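You operate a simulated robot arm through the tools that you are given. There is no shell and no other tool. Be economical: measure what you need, move in short steps, check, and stop when the job is done.

The job below is to be done with a simulated robot arm. You get a single attempt, and the scene is never put back.

JOB
Stack both fingers on the jig's pin and set its knob to 20.
Fine: copper below, tinned on top, long ends toward the knob; slide the keeper fork over them before you turn the knob.

Only the result counts: the job must be done as asked and must still hold three seconds after the hand-in. Knocking over, shifting, dropping, spilling or breaking anything else fails it.

ROBOT AND FRAMES
A 6-joint arm with a two-finger parallel gripper, fixed in place. Base frame: the origin is at the foot of the arm, x ahead of it, y to its left, z up; the work surface is at about z = 0. Lengths are in mm, angles in degrees, forces in N, time in s.
With the tool pointing down near the work surface it reaches from about 140 to 580 mm from the base axis. Its first joint turns from -66.0 to 66.0 degrees. Payload 2.1 kg.
Tool frame: the origin (TCP) lies between the finger pads and is the grasp point; the fingertips stand 30 mm ahead of it; z points along the fingers, y is the line along which they close. The gripper opens to 94 mm. The fingers are 28 mm wide and 10 mm thick; the gripper's body (50 by 96 mm) begins 55 mm behind the TCP.
Orientation is told as [roll, pitch, yaw] about the base's x, y, z axes, in that order, counted from this pose: with the fingers straight down and closing along the base's y, the tool's x points along the base's -x, its y along +y and its z along -z.

CONTROLS
- The arm moves only by the tool step_arm. Its argument "steps" is a list of rows, each a list of 3 entries, a list of its own where there are three numbers: the shift along the tool's x, y, z in units of 50 mm (1.0 is 50 mm), then the turn, a rotation vector about the tool's x, y, z in units of 4 degrees (1.0 is 4 degrees), then the gripper command, from -1 (fully open) to 1 (shut), values between in proportion. In form: [[[dx, dy, dz], [rx, ry, rz], jaw], ...]. A call has 1 to 12 rows; each row shifts and turns the commanded pose from where the row before left it, along the tool's axes as they then stand. A call with a number of a shift or a turn outside -1 to 1 is refused whole. Each row takes 0.2 s and may step no farther than 50 mm and 8.6 degrees from the row before; otherwise, or with a gripper value out of range, the whole call is refused. Where a pose cannot be reached the arm comes as near as it can. A force on the tool above 70 N (or 10 N above the force at the start of the call, whichever is more), or a blocked arm, ends the call early, and 0.2 s more pass. The fingers move at their own pace (about 72 mm/s each) and stop on an object; they squeeze with about 35 N. The grip force told is the motor's: it shows also when the fingers shut on nothing. Time passes only in rows, and 0.2 s behind the last, so rows that do not move let the fingers close. The reply holds the time, the measured pose of the TCP, the force on the tool along the base axes, the opening and the grip force, in the units named above and with some noise, with the torque about the TCP (base axes, N m) and any sound that the robot's microphone picked up, and new pictures: "show" is both (left out), scene, wrist or none.
- Cameras (640 x 400 px; columns grow to the right, rows downward): "scene" is fixed at [43.9, -364.5, 485.5]; the picture's right is [0.86, -0.51, 0.00], its down [-0.28, -0.47, -0.83] and it looks along [0.43, 0.72, -0.55] (base axes); focal length 241 px, centre (320, 200). "wrist" rides on the gripper at [76, 14, -102] in the tool frame; the picture's right is [-0.18, 0.98, 0.00], its down [-0.75, -0.14, -0.64] and it looks along [-0.63, -0.12, 0.77] (tool axes); focal length 243 px, centre (320, 200). There is no depth. A picture from a camera that has moved, and an enlarged one, comes with that camera's place and axes in the base frame and with its lens.
- close_up(camera, box): a new picture of the part [left, top, right, bottom] of that camera's present view, enlarged. It takes no simulated time.
- close_job(): hands the job in; it is judged then, once.

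Go step by step. Nothing tells you positions but the pictures and the camera data: compare them with the known pose of the tool, close in by small moves and look again before you grip or let go. The budget is 120 turns and 200 pictures, counting those below and the enlarged ones. Unless the task says otherwise, let go and move clear before handing in, and close with one line.

The tools are called after "Emit:" by a JSON object that holds its "name" and its "arguments". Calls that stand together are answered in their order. step_arm: Moves the arm, as the interface text tells. Its arguments: {"type":"object","properties":{"steps":{"type":"array"},"show":{"type":"string","enum":["both","scene","wrist","none"]}},"required":["steps"]} The other tools are called the same way: close_up (camera, box) takes an enlarged picture of a part of a camera's view; close_job () hands the job in.

At the start:

```text
clock: 0.0
position: [273.3, 86.9, 378.0]
tool_rot: [0.0, 0.0, 0.0]
wrist_force: [0.4, 0.5, -0.7]
torque: [0.0, -0.01, 0.01]
opening: 93.7
finger_force: 0.0
```

scene: 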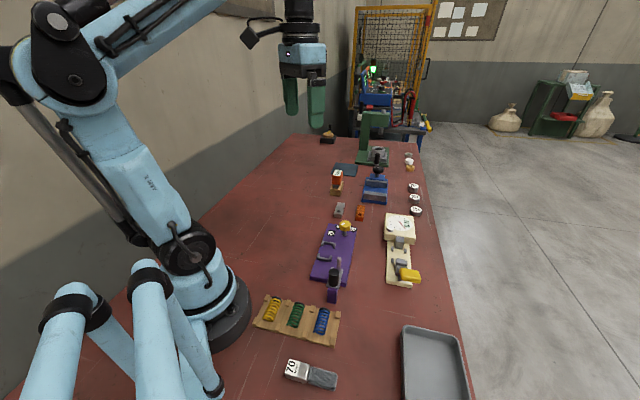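
wrist: 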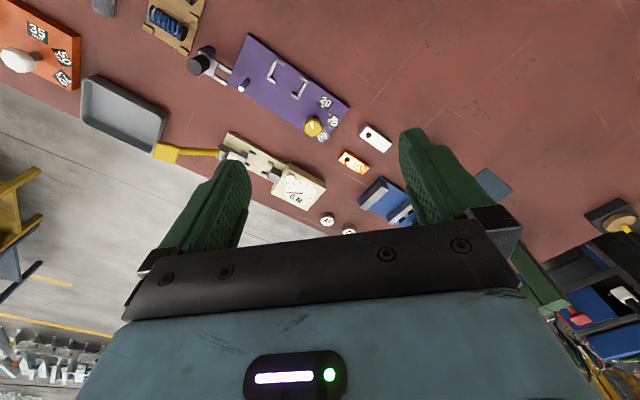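

I see a purple jig with a yellow knob, a pin and a keeper fork with a black handle, and two small fingers (grey and copper) near it. I'll enlarge both views to identify the parts.

Emit:
{"name": "close_up", "arguments": {"camera": "scene", "box": [300, 190, 400, 310]}}

Emit:
{"name": "close_up", "arguments": {"camera": "wrist", "box": [180, 20, 420, 190]}}

```text
3.33 times, centred on (350, 250) of scene
camera zoom: at [43.9, -364.5, 485.5], right [0.86, -0.51, 0.0], down [-0.28, -0.47, -0.83], along [0.43, 0.72, -0.55], focal length 802 px, centre (220, 33)
```

zoom: 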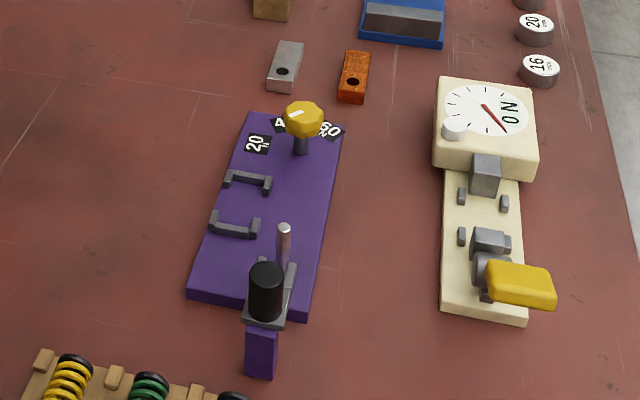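

```text
2.35 times, centred on (300, 105) of wrist
camera zoom: at [196.0, 100.7, 480.0], right [0.18, 0.98, 0.0], down [0.75, -0.14, 0.64], along [0.63, -0.12, -0.77], focal length 571 px, centre (367, 424)
```

zoom: 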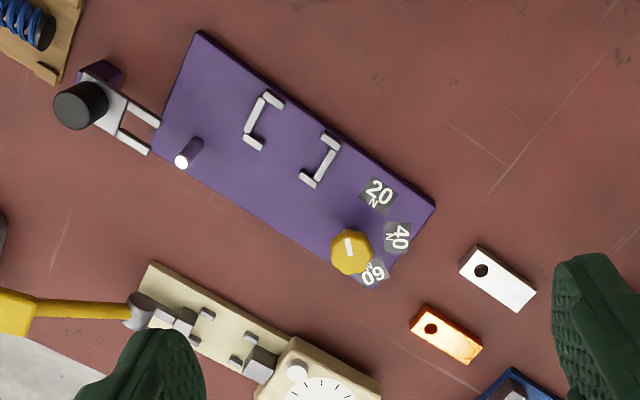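

The jig axis runs roughly 45° in the base frame, and the two fingers lie beyond the knob with their holes toward the jig. I'll turn to yaw 45 and come down to look closer.

Emit:
{"name": "step_arm", "arguments": {"steps": [[[0, 0, 0.2], [0, 0, -0.9375], -1], [[0, 0, 0.2], [0, 0, -0.9375], -1], [[0, 0, 0.2], [0, 0, -0.9375], -1], [[0, 0, 0.2], [0, 0, -0.9375], -1], [[0, 0, 0.2], [0, 0, -0.9375], -1], [[0, 0, 0.2], [0, 0, -0.9375], -1], [[0, 0, 0.2], [0, 0, -0.9375], -1], [[0, 0, 0.2], [0, 0, -0.9375], -1], [[0, 0, 0.2], [0, 0, -0.9375], -1], [[0, 0, 0.2], [0, 0, -0.9375], -1], [[0, 0, 0.2], [0, 0, -0.9375], -1], [[0, 0, 0.2], [0, 0, -0.9375], -1]], "show": "wrist"}}

```text
clock: 2.6
position: [274.2, 87.4, 257.1]
tool_rot: [-0.1, 0.0, 45.1]
wrist_force: [-0.1, 0.5, 0.0]
torque: [0.02, -0.02, 0.03]
opening: 94.0
finger_force: 0.0
camera wrist: at [208.6, 43.0, 359.2], right [-0.57, 0.82, 0.0], down [0.63, 0.43, 0.64], along [0.53, 0.36, -0.77], focal length 243 px, centre (320, 200)
```

wrist: 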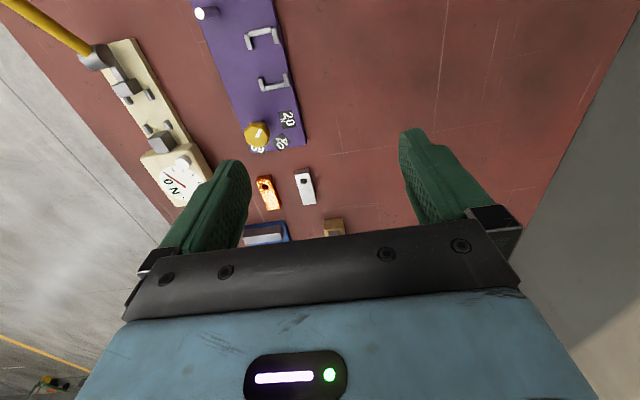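

The jig and both fingers are in view; I'll enlarge for measurements.

Emit:
{"name": "close_up", "arguments": {"camera": "wrist", "box": [180, 80, 360, 240]}}

Emit:
{"name": "close_up", "arguments": {"camera": "wrist", "box": [180, 0, 320, 90]}}

```text
2.50 times, centred on (270, 160) of wrist
camera zoom: at [208.6, 43.0, 359.2], right [-0.57, 0.82, 0.0], down [0.63, 0.43, 0.64], along [0.53, 0.36, -0.77], focal length 606 px, centre (445, 300)
```

zoom: 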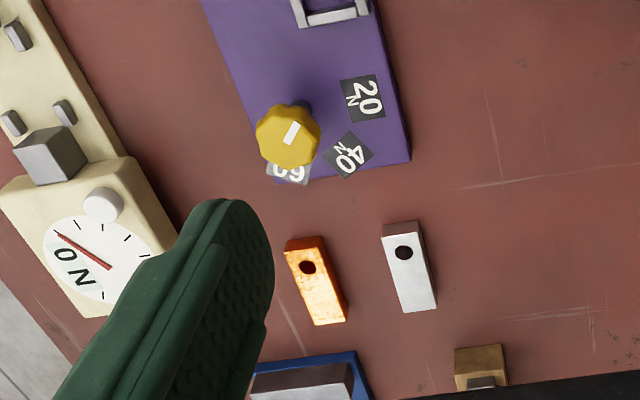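

```text
4.44 times, centred on (250, 45) of wrist
camera zoom: at [208.6, 43.0, 359.2], right [-0.57, 0.82, 0.0], down [0.63, 0.43, 0.64], along [0.53, 0.36, -0.77], focal length 1078 px, centre (631, 889)
```

zoom: 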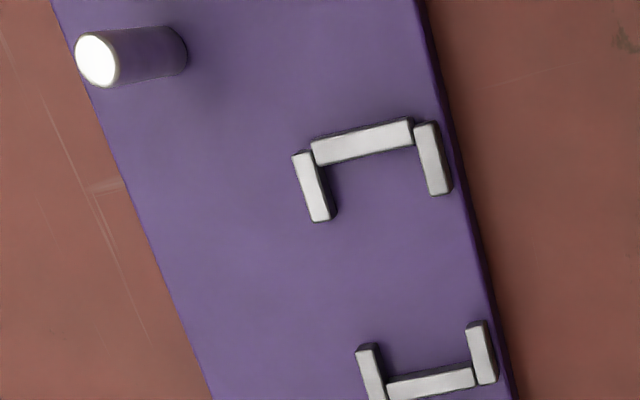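

Copper lies near (491, 122), tinned near (442, 172), the pin at (286, -46) with its tip at about z 60. I'll hover over the copper finger and check.

Emit:
{"name": "step_arm", "arguments": {"steps": [[[-0.71, -0.515, 0.4], [0, 0, 0.155], -0.3], [[-0.71, -0.515, 0.4], [0, 0, 0.155], -0.3], [[-0.71, -0.515, 0.4], [0, 0, 0.155], -0.3], [[-0.71, -0.515, 0.4], [0, 0, 0.155], -0.3], [[-0.71, -0.515, 0.4], [0, 0, 0.155], -0.3], [[0, 0, 0.1], [0, 0, 0], -0.3], [[0, 0, 0], [0, 0, 0], -0.3]]}}

```text
clock: 4.2
position: [490.8, 115.0, 153.4]
tool_rot: [0.0, 0.0, 41.9]
wrist_force: [0.0, 0.5, 0.2]
torque: [0.0, -0.01, -0.03]
opening: 61.3
finger_force: 0.0
camera wrist: at [423.4, 74.9, 254.9], right [-0.52, 0.85, 0.0], down [0.65, 0.4, 0.64], along [0.55, 0.33, -0.77], focal length 243 px, centre (320, 200)
```

scene: 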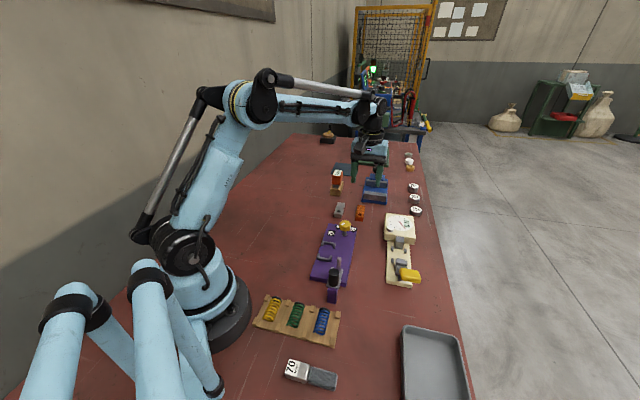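
wrist: 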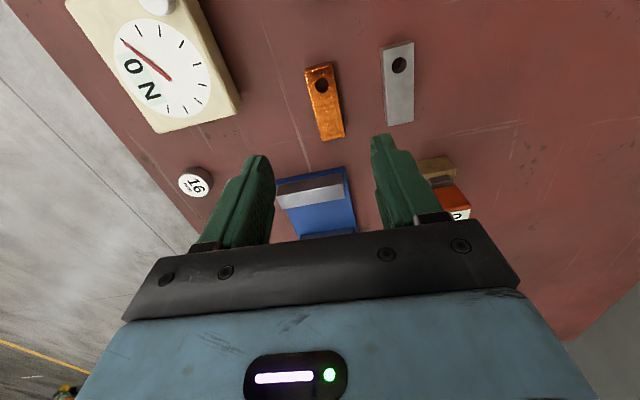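

I'm hovering beside the copper finger; I'll enlarge both to measure accurately.

Emit:
{"name": "close_up", "arguments": {"camera": "wrist", "box": [270, 30, 430, 150]}}

```text
3.33 times, centred on (350, 90) of wrist
camera zoom: at [423.4, 74.9, 254.9], right [-0.52, 0.85, 0.0], down [0.65, 0.4, 0.64], along [0.55, 0.33, -0.77], focal length 809 px, centre (220, 567)
```

zoom: 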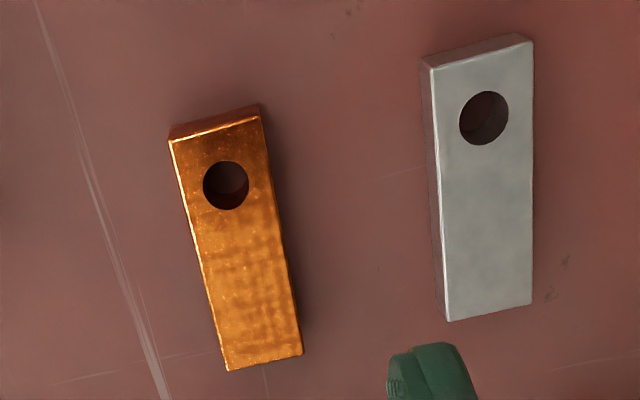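

Copper: centre (491, 122), axis about 45°, width about 24, height about 14, hole 20 mm from centre. I align and come down part way.

Emit:
{"name": "step_arm", "arguments": {"steps": [[[-0.1, 0.1, 0.4], [0, 0, 0], 0.0], [[0, 0, 0.4], [0, 0, -0.775], 0.0], [[0, 0, 0.4], [0, 0, 0], 0.0], [[0, 0, 0.4], [0, 0, 0], 0.0], [[0, 0, 0.2], [0, 0, 0], 0.0], [[0, 0, 0], [0, 0, 0], 0.0]]}}

```text
clock: 5.6
position: [491.1, 123.9, 63.6]
tool_rot: [0.0, 0.0, 45.0]
wrist_force: [-0.4, -0.4, 0.0]
torque: [0.0, 0.0, -0.01]
opening: 47.0
finger_force: 0.0
camera wrist: at [426.1, 79.3, 165.0], right [-0.57, 0.82, 0.0], down [0.63, 0.43, 0.64], along [0.53, 0.36, -0.77], focal length 243 px, centre (320, 200)
```

scene: 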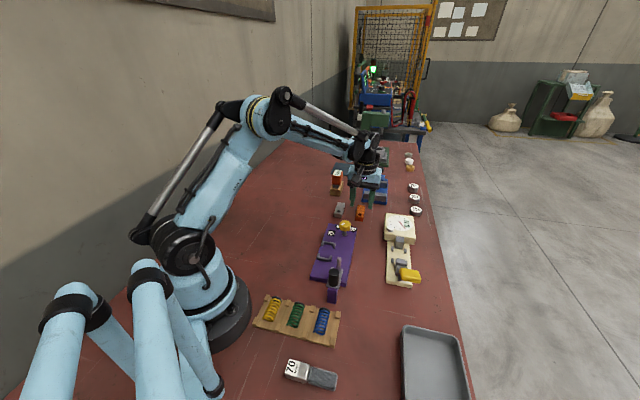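
wrist: 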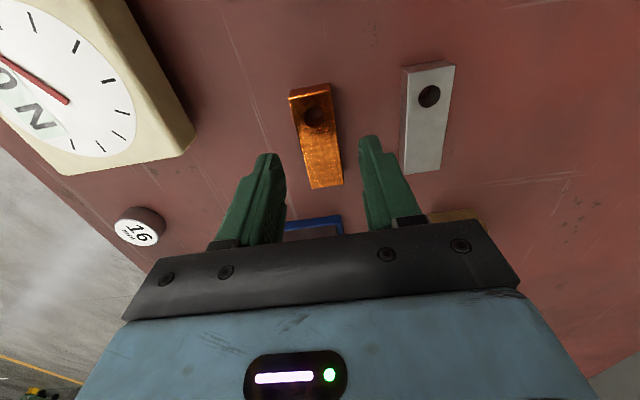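

Alignment looks good. I lower to the grip height and close.

Emit:
{"name": "step_arm", "arguments": {"steps": [[[0, 0, 0.3], [0, 0, 0], 0.0], [[0, 0, 0.29], [0, 0, 0], 0.0], [[0, 0, 0], [0, 0, 0], 0.0], [[0, 0, 0], [0, 0, 0], 1], [[0, 0, 0], [0, 0, 0], 1], [[0, 0, 0], [0, 0, 0], 1], [[0, 0, 0], [0, 0, 0], 1]]}}

Emit:
{"name": "close_up", "arguments": {"camera": "wrist", "box": [240, 60, 400, 220]}}

```text
clock: 7.2
position: [489.6, 124.9, 34.6]
tool_rot: [0.0, 0.0, 45.0]
wrist_force: [-0.3, 1.0, -0.2]
torque: [0.01, 0.0, 0.0]
opening: 25.2
finger_force: 34.9
camera wrist: at [425.8, 80.1, 136.4], right [-0.57, 0.82, 0.0], down [0.63, 0.43, 0.64], along [0.53, 0.36, -0.77], focal length 243 px, centre (320, 200)
```

scene: 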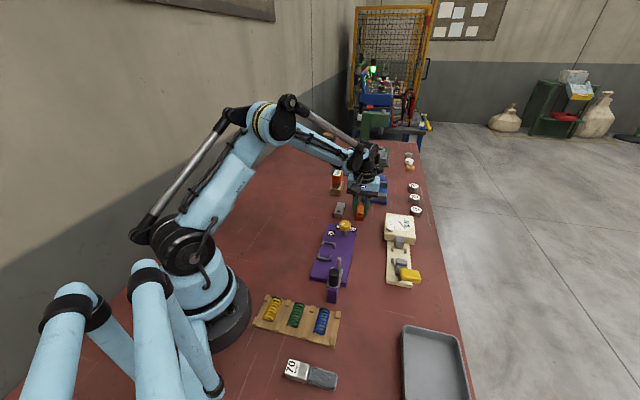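
wrist: 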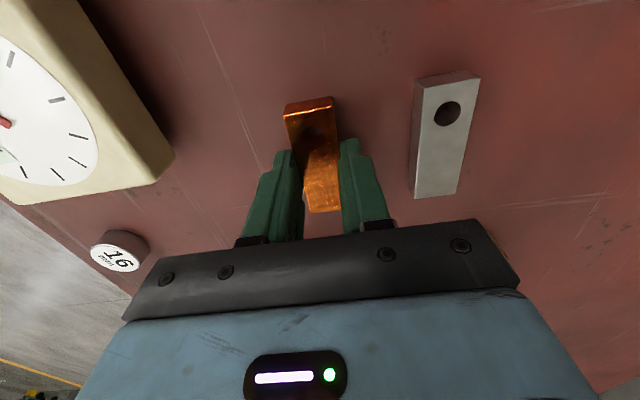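

```text
2.50 times, centred on (320, 140) of wrist
camera zoom: at [425.8, 80.1, 136.4], right [-0.57, 0.82, 0.0], down [0.63, 0.43, 0.64], along [0.53, 0.36, -0.77], focal length 606 px, centre (320, 350)
```

zoom: 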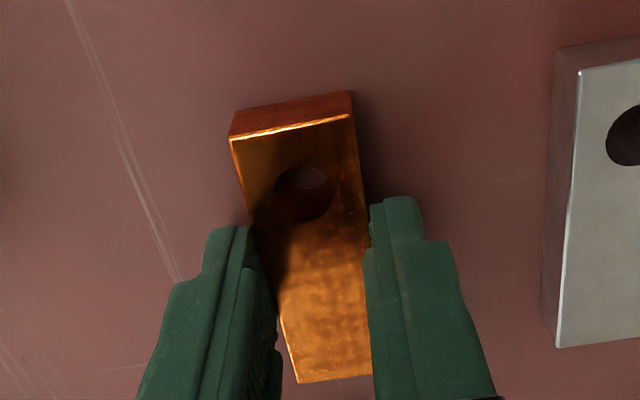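

Copper is held, with its hole 20 mm toward the jig from the TCP. I lift and carry it to just short of the pin.

Emit:
{"name": "step_arm", "arguments": {"steps": [[[0, 0, -0.5], [0, 0, 0], 1], [[0, 0, -0.9], [0, 0, 0], 1], [[0, 0, -0.9], [0, 0, 0], 1], [[0.86, 0.092, 0], [0, 0, 0], 1], [[0.86, 0.092, 0], [0, 0, 0], 1], [[0.86, 0.092, 0], [0, 0, 0], 1], [[0.86, 0.092, 0], [0, 0, 0], 1], [[0.86, 0.092, 0], [0, 0, 0], 1], [[0, 0, 0], [0, 0, 0], 1], [[0, 0, 0], [0, 0, 0], 1]]}}

Emit:
{"name": "close_up", "arguments": {"camera": "wrist", "box": [200, 0, 440, 180]}}

Emit:
{"name": "close_up", "arguments": {"camera": "scene", "box": [290, 200, 400, 310]}}

```text
clock: 9.4
position: [324.0, -13.5, 149.5]
tool_rot: [0.0, 0.0, 45.0]
wrist_force: [0.7, -0.3, -2.8]
torque: [-0.01, -0.06, 0.0]
opening: 25.7
finger_force: 35.4
camera wrist: at [258.5, -57.2, 251.3], right [-0.57, 0.82, 0.0], down [0.63, 0.43, 0.64], along [0.53, 0.36, -0.77], focal length 243 px, centre (320, 200)
```

scene: 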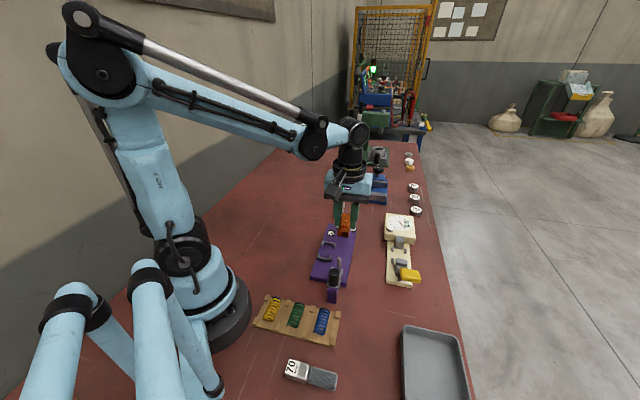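
wrist: 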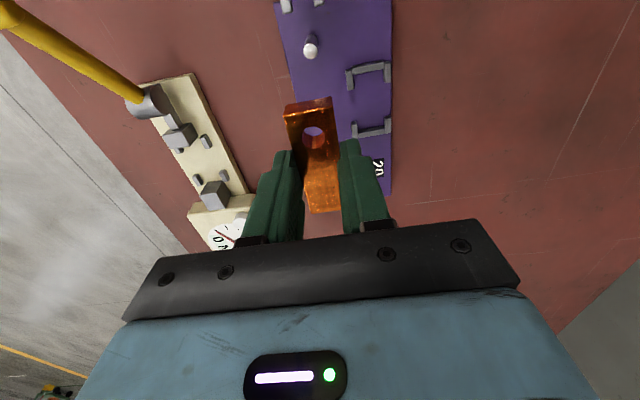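

```text
2.22 times, centred on (320, 90) of wrist
camera zoom: at [258.5, -57.2, 251.3], right [-0.57, 0.82, 0.0], down [0.63, 0.43, 0.64], along [0.53, 0.36, -0.77], focal length 539 px, centre (320, 444)
```

zoom: 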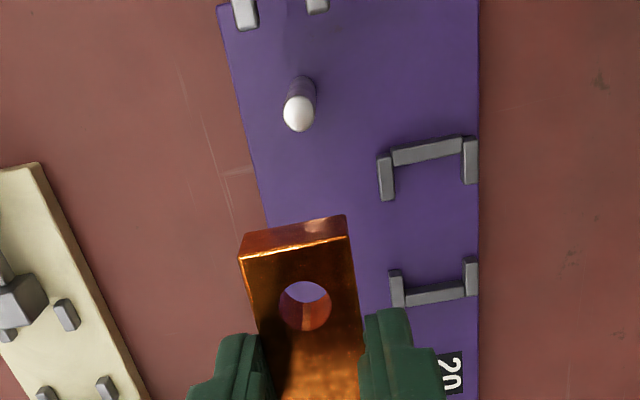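

```text
3.64 times, centred on (345, 255) of scene
camera zoom: at [43.9, -364.5, 485.5], right [0.86, -0.51, 0.0], down [-0.28, -0.47, -0.83], along [0.43, 0.72, -0.55], focal length 875 px, centre (229, 0)
```

zoom: 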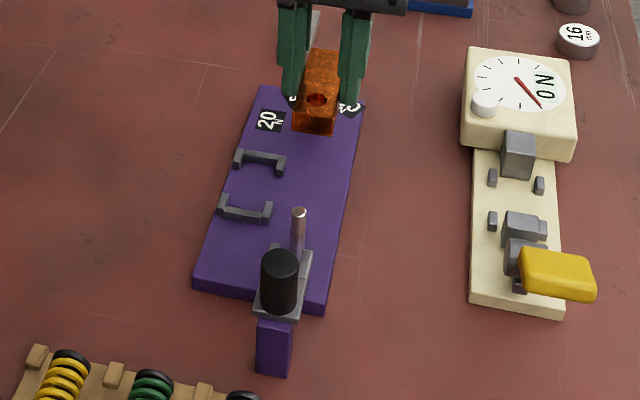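

The pin is about 30 mm ahead and 3 mm sideways of the hole. I move over it, drop to just above the tip and look through the hole.

Emit:
{"name": "step_arm", "arguments": {"steps": [[[0.3, 0.03, 0], [0, 0, 0], 1], [[0.3, 0.02, 0.2], [0, 0, 0], 1], [[0, 0, 0.5], [0, 0, 0], 1], [[0, 0, 0], [0, 0, 0], 1], [[0, 0, 0], [0, 0, 0], 1]], "show": "none"}}

Emit:
{"name": "close_up", "arguments": {"camera": "wrist", "box": [250, 60, 390, 160]}}

Emit:
{"name": "close_up", "arguments": {"camera": "scene", "box": [290, 200, 400, 310]}}

```text
clock: 10.6
position: [300.6, -31.6, 112.6]
tool_rot: [0.0, -0.1, 45.0]
wrist_force: [-0.1, -0.2, -2.7]
torque: [0.02, 0.01, 0.04]
opening: 25.2
finger_force: 35.5
```

```text
4.00 times, centred on (320, 110) of wrist
camera zoom: at [234.1, -76.5, 215.6], right [-0.57, 0.82, 0.0], down [0.63, 0.43, 0.64], along [0.53, 0.36, -0.77], focal length 970 px, centre (320, 560)
```

zoom: 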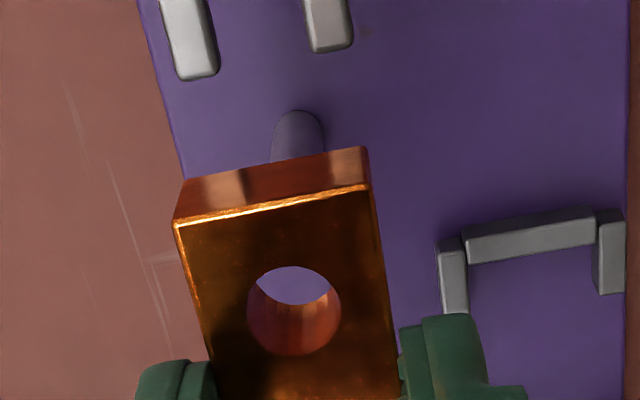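

```text
3.64 times, centred on (345, 255) of scene
camera zoom: at [43.9, -364.5, 485.5], right [0.86, -0.51, 0.0], down [-0.28, -0.47, -0.83], along [0.43, 0.72, -0.55], focal length 875 px, centre (229, 0)
```

zoom: 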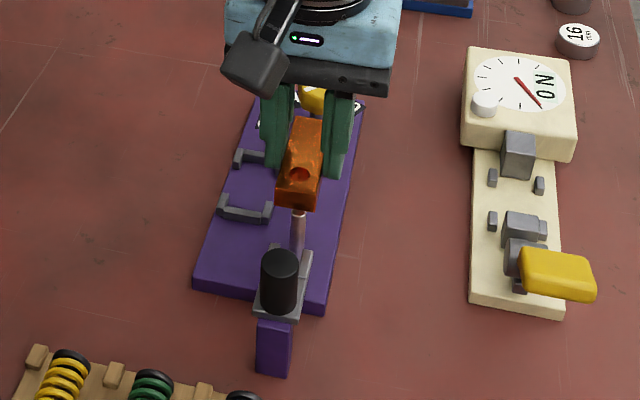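

The hole is within about 1 mm of the pin by the wrist view. I correct slightly and drop to just above the tip to see the pin through the hole.

Emit:
{"name": "step_arm", "arguments": {"steps": [[[0.02, -0.014, 0.1], [0, 0, 0], 1], [[0, 0, 0.11], [0, 0, 0], 1], [[0, 0, 0], [0, 0, 0], 1], [[0, 0, 0], [0, 0, 0], 1]], "show": "none"}}

Emit:
{"name": "close_up", "arguments": {"camera": "wrist", "box": [270, 80, 370, 150]}}

Emit:
{"name": "close_up", "arguments": {"camera": "scene", "box": [310, 220, 370, 270]}}

```text
clock: 11.6
position: [299.2, -32.9, 104.4]
tool_rot: [0.0, 0.1, 44.9]
wrist_force: [-0.4, 0.0, -2.7]
torque: [0.0, -0.02, -0.02]
opening: 25.8
finger_force: 35.0
```

```text
5.71 times, centred on (320, 115) of wrist
camera zoom: at [234.6, -77.1, 205.8], right [-0.57, 0.82, 0.0], down [0.63, 0.43, 0.64], along [0.53, 0.36, -0.77], focal length 1386 px, centre (320, 686)
```

zoom: 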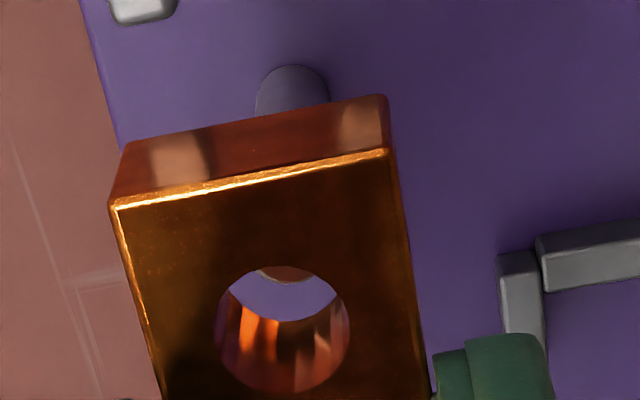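

```text
8.00 times, centred on (340, 245) of scene
camera zoom: at [43.9, -364.5, 485.5], right [0.86, -0.51, 0.0], down [-0.28, -0.47, -0.83], along [0.43, 0.72, -0.55], focal length 1925 px, centre (160, -160)
```

zoom: 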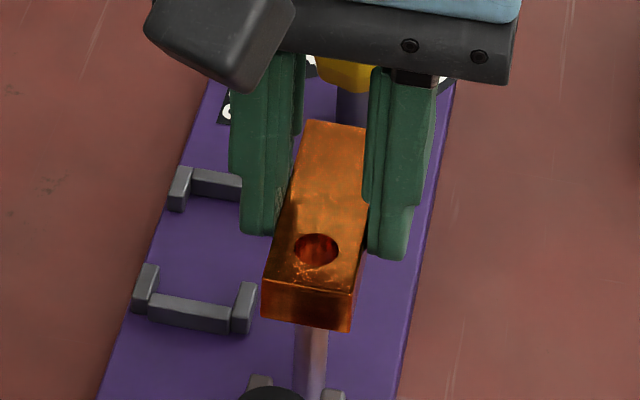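

Pin and hole line up within a millimetre. I lower slowly over the tip and check forces.

Emit:
{"name": "step_arm", "arguments": {"steps": [[[0, 0, 0.1], [0, 0, 0], 1], [[0, 0, 0.1], [0, 0, 0], 1], [[0, 0, 0.1], [0, 0, 0], 1], [[0, 0, 0], [0, 0, 0], 1]], "show": "none"}}

Emit:
{"name": "close_up", "arguments": {"camera": "wrist", "box": [270, 80, 370, 150]}}

```text
clock: 12.6
position: [299.1, -32.5, 88.7]
tool_rot: [-0.1, 0.0, 45.0]
wrist_force: [0.2, -0.3, -1.6]
torque: [0.01, 0.0, -0.04]
opening: 25.4
finger_force: 35.0
```

```text
5.71 times, centred on (320, 115) of wrist
camera zoom: at [234.9, -77.4, 190.3], right [-0.57, 0.82, 0.0], down [0.63, 0.43, 0.64], along [0.53, 0.36, -0.77], focal length 1386 px, centre (320, 686)
```

zoom: 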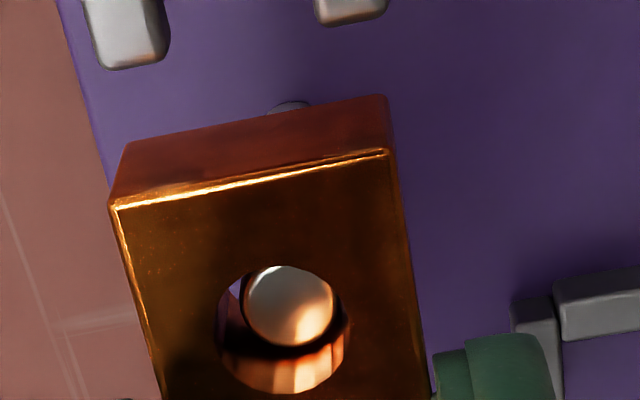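

The pin is entering the hole cleanly. I lower further toward the plate.

Emit:
{"name": "step_arm", "arguments": {"steps": [[[-0.012, 0, 0.1], [0, 0, 0], 1], [[0, 0, 0.15], [0, 0, 0], 1], [[0, 0, 0.15], [0, 0, 0], 1], [[0, 0, 0.15], [0, 0, 0], 1], [[0, 0, 0.1], [0, 0, 0], 1], [[0, 0, 0], [0, 0, 0], 1]]}}

Emit:
{"name": "close_up", "arguments": {"camera": "wrist", "box": [250, 60, 390, 160]}}

Emit:
{"name": "close_up", "arguments": {"camera": "scene", "box": [310, 230, 370, 300]}}

```text
clock: 14.0
position: [299.6, -32.9, 56.1]
tool_rot: [-0.1, 0.0, 45.0]
wrist_force: [1.0, 0.3, -1.5]
torque: [-0.01, 0.0, -0.01]
opening: 25.7
finger_force: 35.0
camera wrist: at [235.2, -77.1, 157.3], right [-0.57, 0.82, 0.0], down [0.63, 0.43, 0.64], along [0.53, 0.36, -0.77], focal length 243 px, centre (320, 200)
```

scene: 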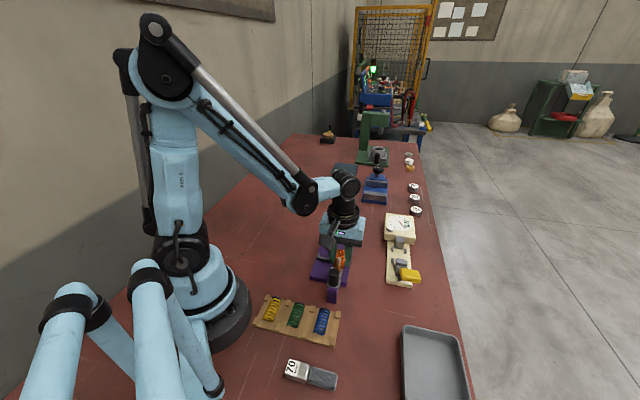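
wrist: 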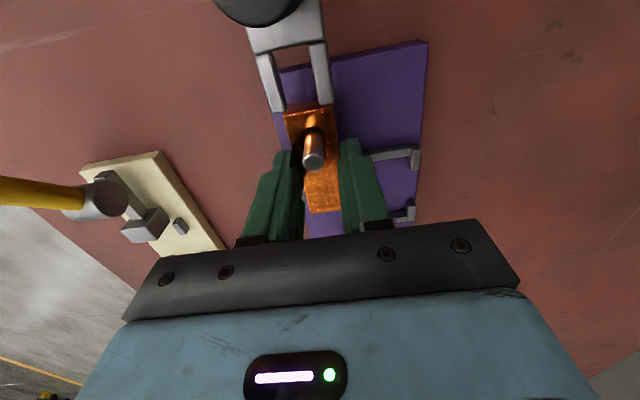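

```text
4.00 times, centred on (320, 110) of wrist
camera zoom: at [235.2, -77.1, 157.3], right [-0.57, 0.82, 0.0], down [0.63, 0.43, 0.64], along [0.53, 0.36, -0.77], focal length 970 px, centre (320, 560)
```

zoom: 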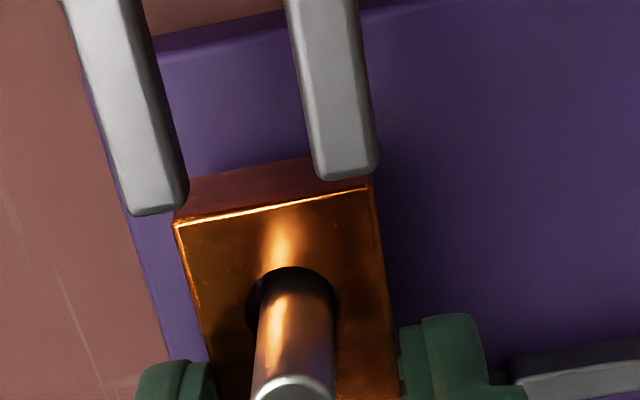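

```text
5.71 times, centred on (340, 265) of scene
camera zoom: at [43.9, -364.5, 485.5], right [0.86, -0.51, 0.0], down [-0.28, -0.47, -0.83], along [0.43, 0.72, -0.55], focal length 1375 px, centre (206, -171)
```

zoom: 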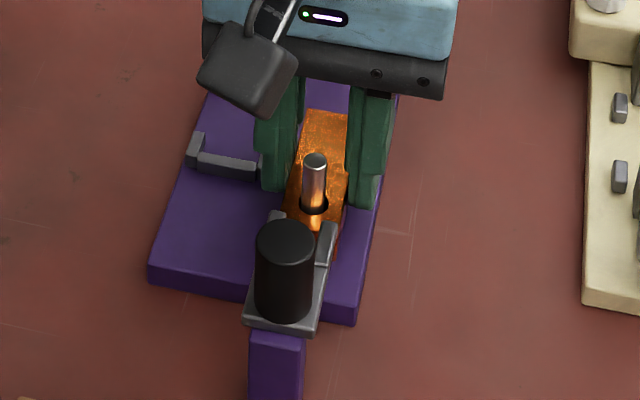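

Copper is threaded on the pin, still slightly above the plate. I lower in small steps until contact.

Emit:
{"name": "step_arm", "arguments": {"steps": [[[0, 0, 0.06], [0, 0, 0], 1], [[0, 0, 0.04], [0, 0, 0], 1], [[0, 0, 0], [0, 0, 0], 1]], "show": "none"}}

```text
clock: 14.8
position: [300.4, -32.2, 50.2]
tool_rot: [0.0, 0.0, 45.0]
wrist_force: [0.6, 0.8, -1.9]
torque: [-0.01, 0.02, 0.01]
opening: 25.5
finger_force: 35.1
```

Emit:
{"name": "step_arm", "arguments": {"steps": [[[0, 0, 0.03], [0, 0, 0], 1], [[0, 0, 0], [0, 0, 0], 1]], "show": "none"}}

Emit:
{"name": "step_arm", "arguments": {"steps": [[[0, 0, 0.03], [0, 0, 0], 1], [[0, 0, 0], [0, 0, 0], 1]], "show": "none"}}

```text
clock: 15.4
position: [300.6, -31.8, 48.7]
tool_rot: [0.0, 0.0, 45.0]
wrist_force: [-0.1, -0.1, -2.1]
torque: [-0.01, 0.02, 0.01]
opening: 25.5
finger_force: 34.5
```

```text
clock: 16.0
position: [300.0, -31.5, 48.0]
tool_rot: [0.0, -0.2, 45.1]
wrist_force: [1.4, 5.1, 21.4]
torque: [-0.03, 0.25, 0.02]
opening: 25.3
finger_force: 34.4
```

Contact with the plate. I release by a small opening because of the bracket beside the jaw, then lift.

Emit:
{"name": "step_arm", "arguments": {"steps": [[[0, 0, -0.01], [0, 0, 0], 0.28], [[0, 0, 0], [0, 0, 0], 0.28], [[0, 0, -0.1], [0, 0, 0], 0.28], [[0, 0, -0.3], [0, 0, 0], 0.28], [[0, 0, -0.9], [0, 0, 0], 0.28], [[0, 0, -0.9], [0, 0, 0], 0.28], [[0, 0, 0], [0, 0, 0], 0.0]]}}

Emit:
{"name": "close_up", "arguments": {"camera": "wrist", "box": [220, 0, 420, 150]}}

```text
clock: 17.6
position: [298.6, -30.9, 158.4]
tool_rot: [0.0, -0.1, 45.0]
wrist_force: [0.0, -0.5, -0.3]
torque: [-0.05, 0.0, 0.01]
opening: 47.0
finger_force: 0.1
camera wrist: at [234.5, -75.8, 258.8], right [-0.57, 0.82, 0.0], down [0.63, 0.43, 0.64], along [0.53, 0.36, -0.77], focal length 243 px, centre (320, 200)
```

scene: 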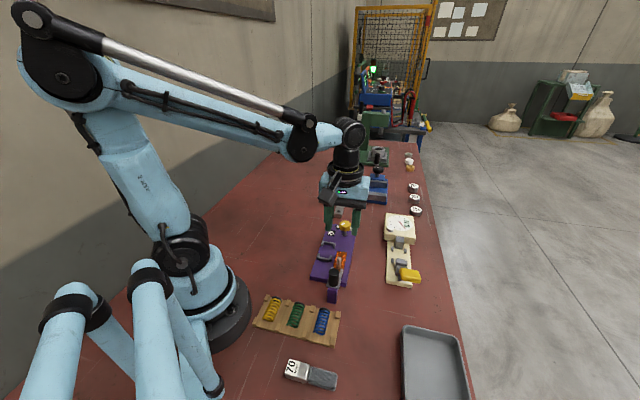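
wrist: 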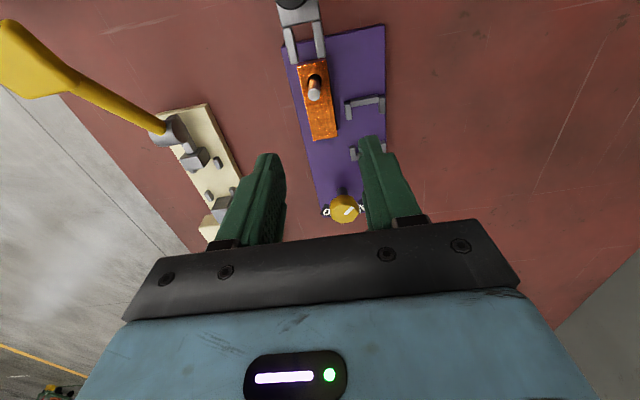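

```text
2.67 times, centred on (320, 75) of wrist
camera zoom: at [234.5, -75.8, 258.8], right [-0.57, 0.82, 0.0], down [0.63, 0.43, 0.64], along [0.53, 0.36, -0.77], focal length 647 px, centre (320, 533)
```

zoom: 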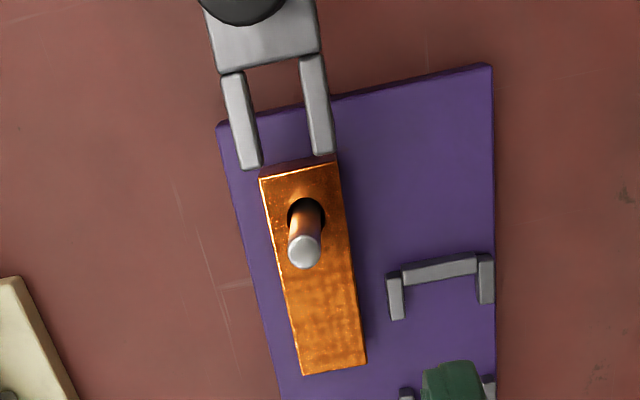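

Copper sits correctly with its long end toward the knob. Now I go for the tinned finger.

Emit:
{"name": "step_arm", "arguments": {"steps": [[[-0.816, 0.1414, 0], [0, 0, 0], 0.0], [[-0.816, 0.1414, 0], [0, 0, 0], 0.0], [[-0.816, 0.1414, 0], [0, 0, 0], 0.0], [[-0.816, 0.1414, 0], [0, 0, 0], 0.0], [[-0.816, 0.1414, 0], [0, 0, 0], 0.0], [[-0.816, 0.1414, 0], [0, 0, 0], 0.0], [[0, 0, 0.5], [0, 0, 0], 0.0], [[0, 0, 0.5], [0, 0, 0], 0.0], [[0, 0, 0.5], [0, 0, 0], 0.0], [[0, 0, 0.3], [0, 0, 0], 0.0], [[0, 0, 0], [0, 0, 0], 0.0]], "show": "wrist"}}

```text
clock: 20.0
position: [443.7, 171.5, 66.8]
tool_rot: [0.0, 0.0, 45.0]
wrist_force: [-0.1, -0.6, -0.5]
torque: [0.02, 0.02, -0.01]
opening: 47.2
finger_force: 0.1
camera wrist: at [378.3, 127.4, 169.2], right [-0.57, 0.82, 0.0], down [0.63, 0.43, 0.64], along [0.53, 0.36, -0.77], focal length 243 px, centre (320, 200)
```

wrist: 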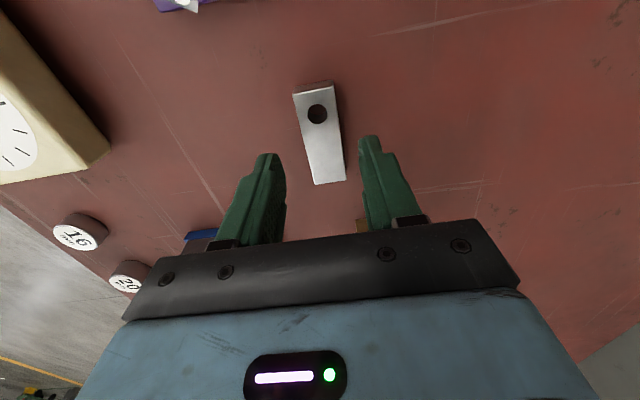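

Tinned finger is centred between the jaws. I lower and grip.

Emit:
{"name": "step_arm", "arguments": {"steps": [[[0, 0, 0.32], [0, 0, 0], 0.0], [[0, 0, 0.32], [0, 0, 0], 0.0], [[0, 0, 0], [0, 0, 0], 0.0], [[0, 0, 0], [0, 0, 0], 1], [[0, 0, 0], [0, 0, 0], 1], [[0, 0, 0], [0, 0, 0], 1], [[0, 0, 0], [0, 0, 0], 1]], "show": "none"}}

Emit:
{"name": "close_up", "arguments": {"camera": "wrist", "box": [250, 60, 390, 160]}}

```text
clock: 21.6
position: [442.4, 171.7, 36.9]
tool_rot: [0.0, 0.0, 45.1]
wrist_force: [1.1, -1.1, 0.5]
torque: [-0.02, 0.06, -0.02]
opening: 25.8
finger_force: 34.7
```

```text
4.00 times, centred on (320, 110) of wrist
camera zoom: at [377.1, 126.5, 139.0], right [-0.57, 0.82, 0.0], down [0.63, 0.43, 0.64], along [0.53, 0.36, -0.77], focal length 970 px, centre (320, 560)
```

zoom: 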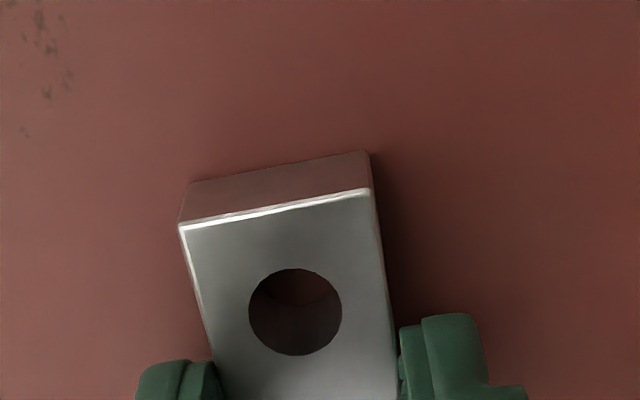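

Tinned is gripped the same way. I lift, carry it to the pin and stop just above the tip.

Emit:
{"name": "step_arm", "arguments": {"steps": [[[0, 0, -0.5], [0, 0, 0], 1], [[0, 0, -0.9], [0, 0, 0], 1], [[0, 0, -0.9], [0, 0, 0], 1], [[0.816, -0.144, 0], [0, 0, 0], 1], [[0.816, -0.144, 0], [0, 0, 0], 1], [[0.816, -0.144, 0], [0, 0, 0], 1], [[0.816, -0.144, 0], [0, 0, 0], 1], [[0.816, -0.144, 0], [0, 0, 0], 1], [[0.816, -0.144, 0], [0, 0, 0], 1], [[0, 0, 0.4], [0, 0, 0], 1], [[0, 0, 0.4], [0, 0, 0], 1], [[0, 0, 0.06], [0, 0, 0], 1]], "show": "none"}}

Emit:
{"name": "close_up", "arguments": {"camera": "wrist", "box": [270, 80, 370, 150]}}

```text
clock: 24.2
position: [301.1, -32.8, 108.3]
tool_rot: [0.0, 0.0, 45.0]
wrist_force: [0.1, 0.5, -1.5]
torque: [0.0, 0.0, 0.0]
opening: 25.8
finger_force: 34.4
```

```text
5.71 times, centred on (320, 115) of wrist
camera zoom: at [236.2, -77.0, 209.8], right [-0.57, 0.82, 0.0], down [0.63, 0.43, 0.64], along [0.53, 0.36, -0.77], focal length 1386 px, centre (320, 686)
```

zoom: 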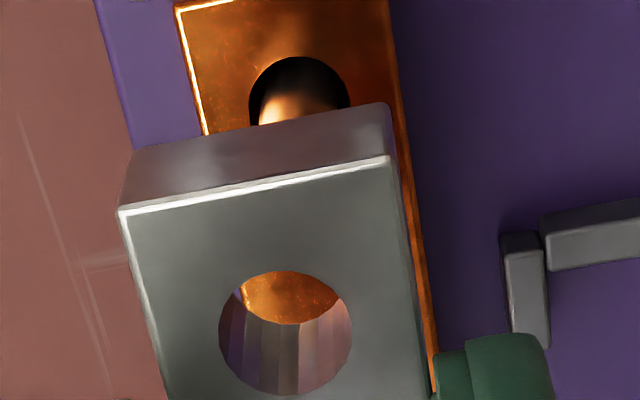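

The hole is about 2 mm short and 1 mm to the side of the pin. I correct, lower a little and look again.

Emit:
{"name": "step_arm", "arguments": {"steps": [[[0.036, 0.02, 0.06], [0, 0, 0], 1], [[0, 0, 0.02], [0, 0, 0], 1], [[0, 0, 0], [0, 0, 0], 1]], "show": "none"}}

Emit:
{"name": "close_up", "arguments": {"camera": "wrist", "box": [270, 80, 370, 150]}}

```text
clock: 25.0
position: [298.5, -32.3, 103.8]
tool_rot: [0.0, 0.0, 45.0]
wrist_force: [-0.3, -0.2, -2.7]
torque: [0.0, 0.02, 0.0]
opening: 25.8
finger_force: 35.0
```

```text
5.71 times, centred on (320, 115) of wrist
camera zoom: at [233.4, -77.7, 205.9], right [-0.57, 0.82, 0.0], down [0.63, 0.43, 0.64], along [0.53, 0.36, -0.77], focal length 1386 px, centre (320, 686)
```

zoom: 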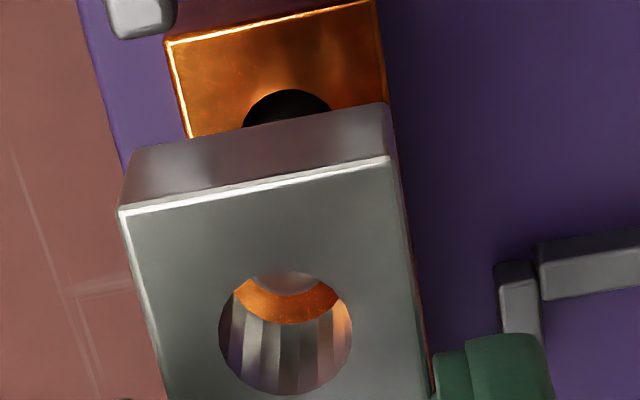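

Pin and hole now coincide. I lower onto the tip and check.

Emit:
{"name": "step_arm", "arguments": {"steps": [[[0, 0, 0.1], [0, 0, 0], 1], [[0, 0, 0.1], [0, 0, 0], 1], [[0, 0, 0.08], [0, 0, 0], 1], [[0, 0, 0], [0, 0, 0], 1]], "show": "none"}}

Emit:
{"name": "close_up", "arguments": {"camera": "wrist", "box": [270, 80, 370, 150]}}

```text
clock: 26.0
position: [299.2, -34.2, 90.4]
tool_rot: [0.0, -0.1, 45.0]
wrist_force: [0.1, -0.2, -2.1]
torque: [0.0, 0.02, 0.01]
opening: 25.6
finger_force: 34.9
```

```text
5.71 times, centred on (320, 115) of wrist
camera zoom: at [233.8, -77.9, 191.8], right [-0.57, 0.82, 0.0], down [0.63, 0.43, 0.64], along [0.53, 0.36, -0.77], focal length 1386 px, centre (320, 686)
```

zoom: 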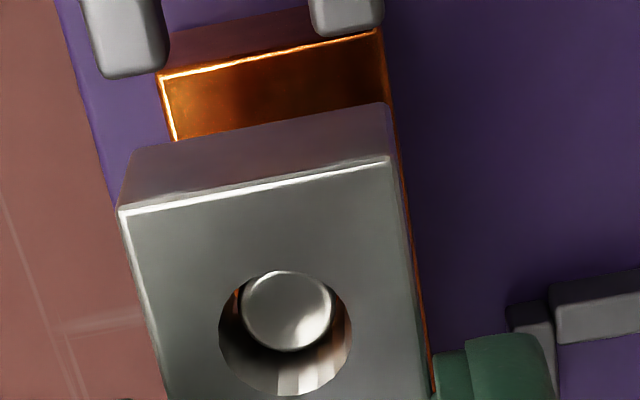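

The pin is in the hole. I lower toward the copper.

Emit:
{"name": "step_arm", "arguments": {"steps": [[[-0.01, 0, 0.1], [0, 0, 0], 1], [[0, 0, 0.12], [0, 0, 0], 1], [[0, 0, 0.12], [0, 0, 0], 1], [[0, 0, 0.1], [0, 0, 0], 1], [[0, 0, 0], [0, 0, 0], 1]], "show": "none"}}

Emit:
{"name": "close_up", "arguments": {"camera": "wrist", "box": [220, 0, 420, 160]}}

```text
clock: 27.2
position: [298.4, -32.4, 67.5]
tool_rot: [0.0, 0.0, 44.9]
wrist_force: [0.6, 0.7, -2.0]
torque: [-0.01, 0.01, 0.02]
opening: 25.8
finger_force: 35.1
```

```text
2.50 times, centred on (320, 80) of wrist
camera zoom: at [233.3, -77.5, 169.5], right [-0.57, 0.82, 0.0], down [0.63, 0.43, 0.64], along [0.53, 0.36, -0.77], focal length 606 px, centre (320, 500)
```

zoom: 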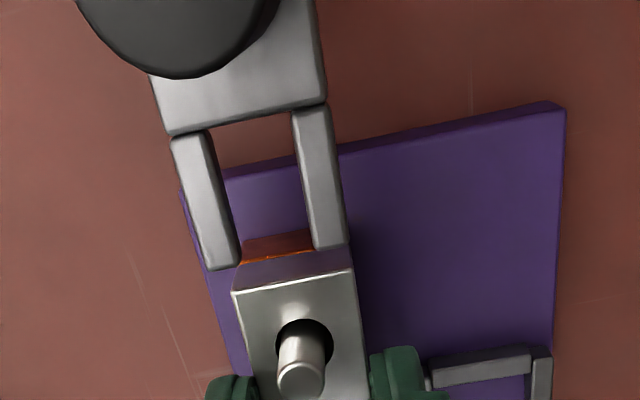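

Almost down. Small steps until contact.

Emit:
{"name": "step_arm", "arguments": {"steps": [[[0, 0, 0.03], [0, 0, 0], 1], [[0, 0, 0.02], [0, 0, 0], 1], [[0, 0, 0], [0, 0, 0], 1]], "show": "none"}}

Emit:
{"name": "step_arm", "arguments": {"steps": [[[0, 0, 0.03], [0, 0, 0], 1], [[0, 0, 0], [0, 0, 0], 1]], "show": "none"}}

```text
clock: 28.0
position: [298.3, -33.0, 65.9]
tool_rot: [0.0, 0.0, 45.1]
wrist_force: [-3.5, -1.5, 26.3]
torque: [-0.15, 0.22, -0.01]
opening: 25.8
finger_force: 34.6
```

```text
clock: 28.6
position: [297.8, -33.5, 64.0]
tool_rot: [0.1, -0.1, 45.0]
wrist_force: [-2.8, 2.4, 26.3]
torque: [-0.07, 0.28, -0.03]
opening: 25.7
finger_force: 35.4
```

Contact reached. I check before releasing.

Emit:
{"name": "close_up", "arguments": {"camera": "wrist", "box": [250, 60, 390, 160]}}

Emit:
{"name": "close_up", "arguments": {"camera": "scene", "box": [310, 230, 370, 300]}}

```text
4.00 times, centred on (320, 110) of wrist
camera zoom: at [234.1, -77.6, 165.9], right [-0.57, 0.82, 0.0], down [0.63, 0.43, 0.64], along [0.53, 0.36, -0.77], focal length 970 px, centre (320, 560)
```

zoom: 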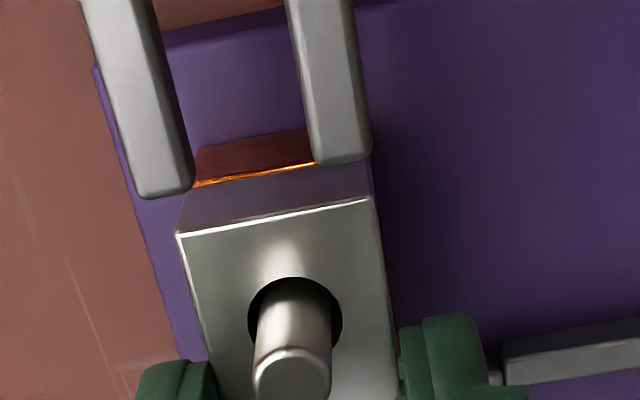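

```text
5.71 times, centred on (340, 265) of scene
camera zoom: at [43.8, -364.4, 485.5], right [0.86, -0.51, 0.0], down [-0.28, -0.47, -0.83], along [0.43, 0.72, -0.55], focal length 1375 px, centre (206, -171)
```

zoom: 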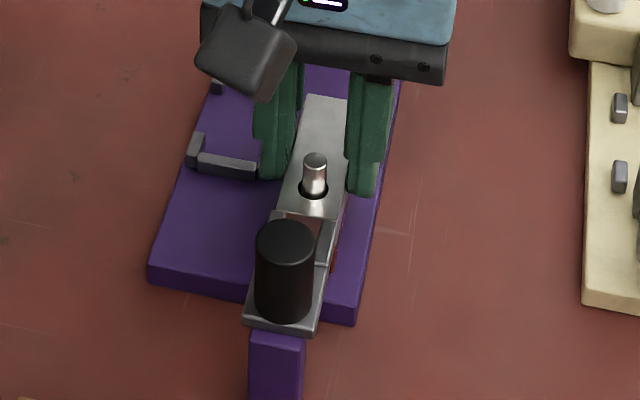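

The tinned finger is seated. I release and lift.

Emit:
{"name": "step_arm", "arguments": {"steps": [[[0, 0, -0.02], [0, 0, 0], 0.2], [[0, 0, 0], [0, 0, 0], 0.2], [[0, 0, -0.1], [0, 0, 0], 0.2], [[0, 0, -0.4], [0, 0, 0], 0.2], [[-0.4, 0, -0.6], [0, 0, 0], 0.0], [[-0.4, 0, -0.6], [0, 0, 0], 0.0], [[0, 0, 0], [0, 0, 0], 0.0]], "show": "wrist"}}

Emit:
{"name": "close_up", "arguments": {"camera": "wrist", "box": [240, 0, 400, 130]}}

Emit:
{"name": "close_up", "arguments": {"camera": "scene", "box": [310, 215, 370, 305]}}

```text
clock: 30.2
position: [325.7, -5.4, 150.4]
tool_rot: [0.0, 0.0, 45.0]
wrist_force: [0.1, 0.4, 0.2]
torque: [0.03, 0.0, 0.0]
opening: 47.0
finger_force: 0.1
camera wrist: at [261.1, -49.4, 252.9], right [-0.57, 0.82, 0.0], down [0.63, 0.43, 0.64], along [0.53, 0.36, -0.77], focal length 243 px, centre (320, 200)
```

wrist: 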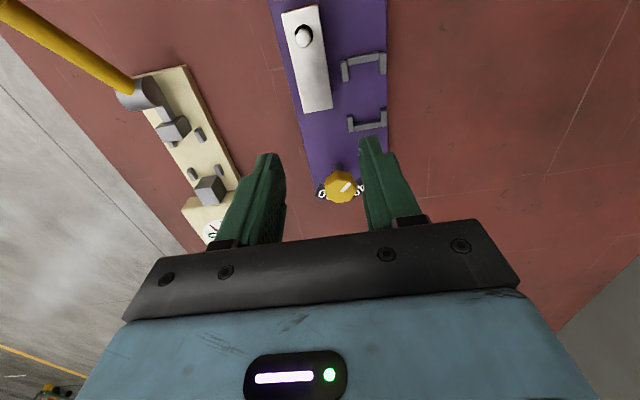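

```text
3.08 times, centred on (320, 65) of wrist
camera zoom: at [261.1, -49.4, 252.9], right [-0.57, 0.82, 0.0], down [0.63, 0.43, 0.64], along [0.53, 0.36, -0.77], focal length 746 px, centre (320, 615)
```

zoom: 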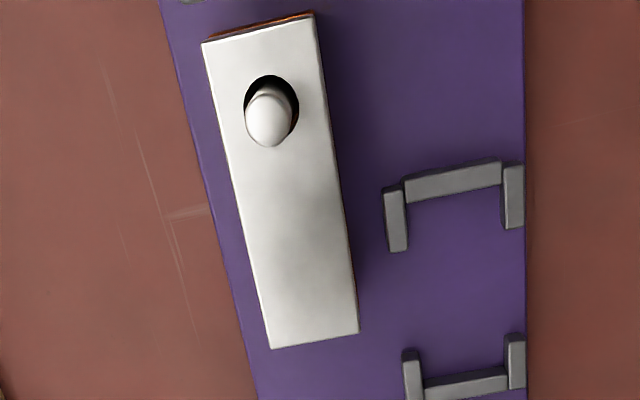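

```text
4.44 times, centred on (340, 260) of scene
camera zoom: at [43.9, -364.5, 485.5], right [0.86, -0.51, 0.0], down [-0.28, -0.47, -0.83], along [0.43, 0.72, -0.55], focal length 1069 px, centre (231, -67)
```

zoom: 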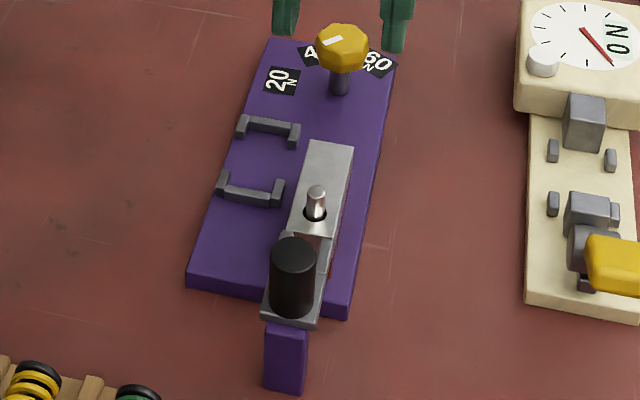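

The stack is right. Next the keeper fork: its black handle is about 70 mm beyond the pin, top near z 95. I move partway and look.

Emit:
{"name": "step_arm", "arguments": {"steps": [[[0.76, 0, 0], [0, 0, 0], 0.0], [[0.76, 0, 0], [0, 0, 0], 0.0], [[0, 0, 0], [0, 0, 0], 0.0], [[0, 0, 0], [0, 0, 0], 0.0]]}}

Emit:
{"name": "close_up", "arguments": {"camera": "wrist", "box": [220, 0, 420, 150]}}

Emit:
{"name": "close_up", "arguments": {"camera": "scene", "box": [310, 250, 360, 310]}}

```text
clock: 31.2
position: [272.8, -58.1, 151.1]
tool_rot: [0.1, -0.1, 45.0]
wrist_force: [0.1, -0.3, -0.3]
torque: [0.0, 0.01, 0.02]
opening: 46.8
finger_force: 0.0
camera wrist: at [209.1, -103.2, 252.8], right [-0.57, 0.82, 0.0], down [0.63, 0.43, 0.64], along [0.53, 0.36, -0.77], focal length 243 px, centre (320, 200)
```

scene: 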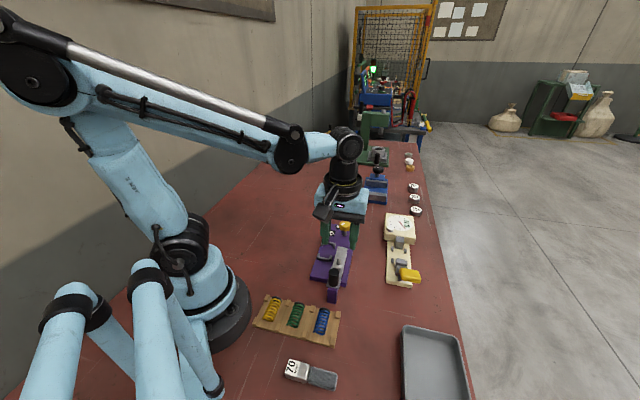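
wrist: 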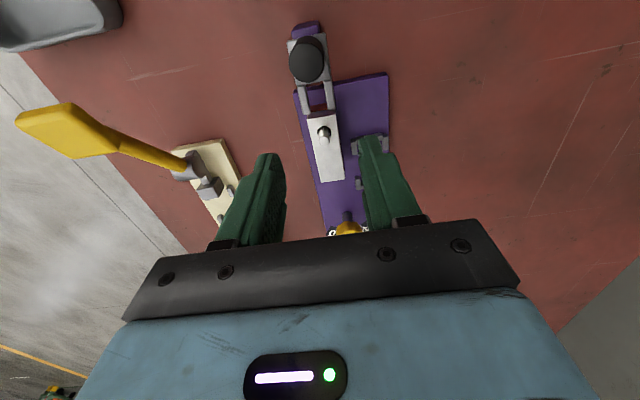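

```text
2.67 times, centred on (320, 75) of wrist
camera zoom: at [209.1, -103.2, 252.8], right [-0.57, 0.82, 0.0], down [0.63, 0.43, 0.64], along [0.53, 0.36, -0.77], focal length 647 px, centre (320, 533)
```

zoom: 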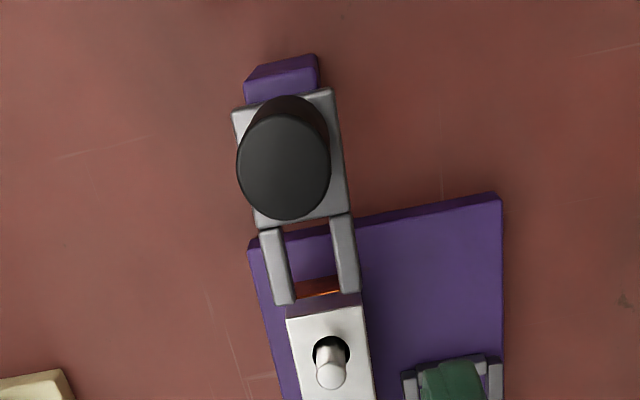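

```text
6.67 times, centred on (335, 280) of scene
camera zoom: at [43.9, -364.5, 485.5], right [0.86, -0.51, 0.0], down [-0.28, -0.47, -0.83], along [0.43, 0.72, -0.55], focal length 1604 px, centre (220, -333)
```

zoom: 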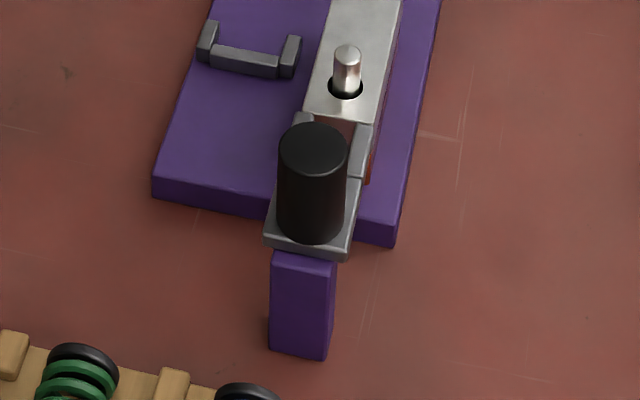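

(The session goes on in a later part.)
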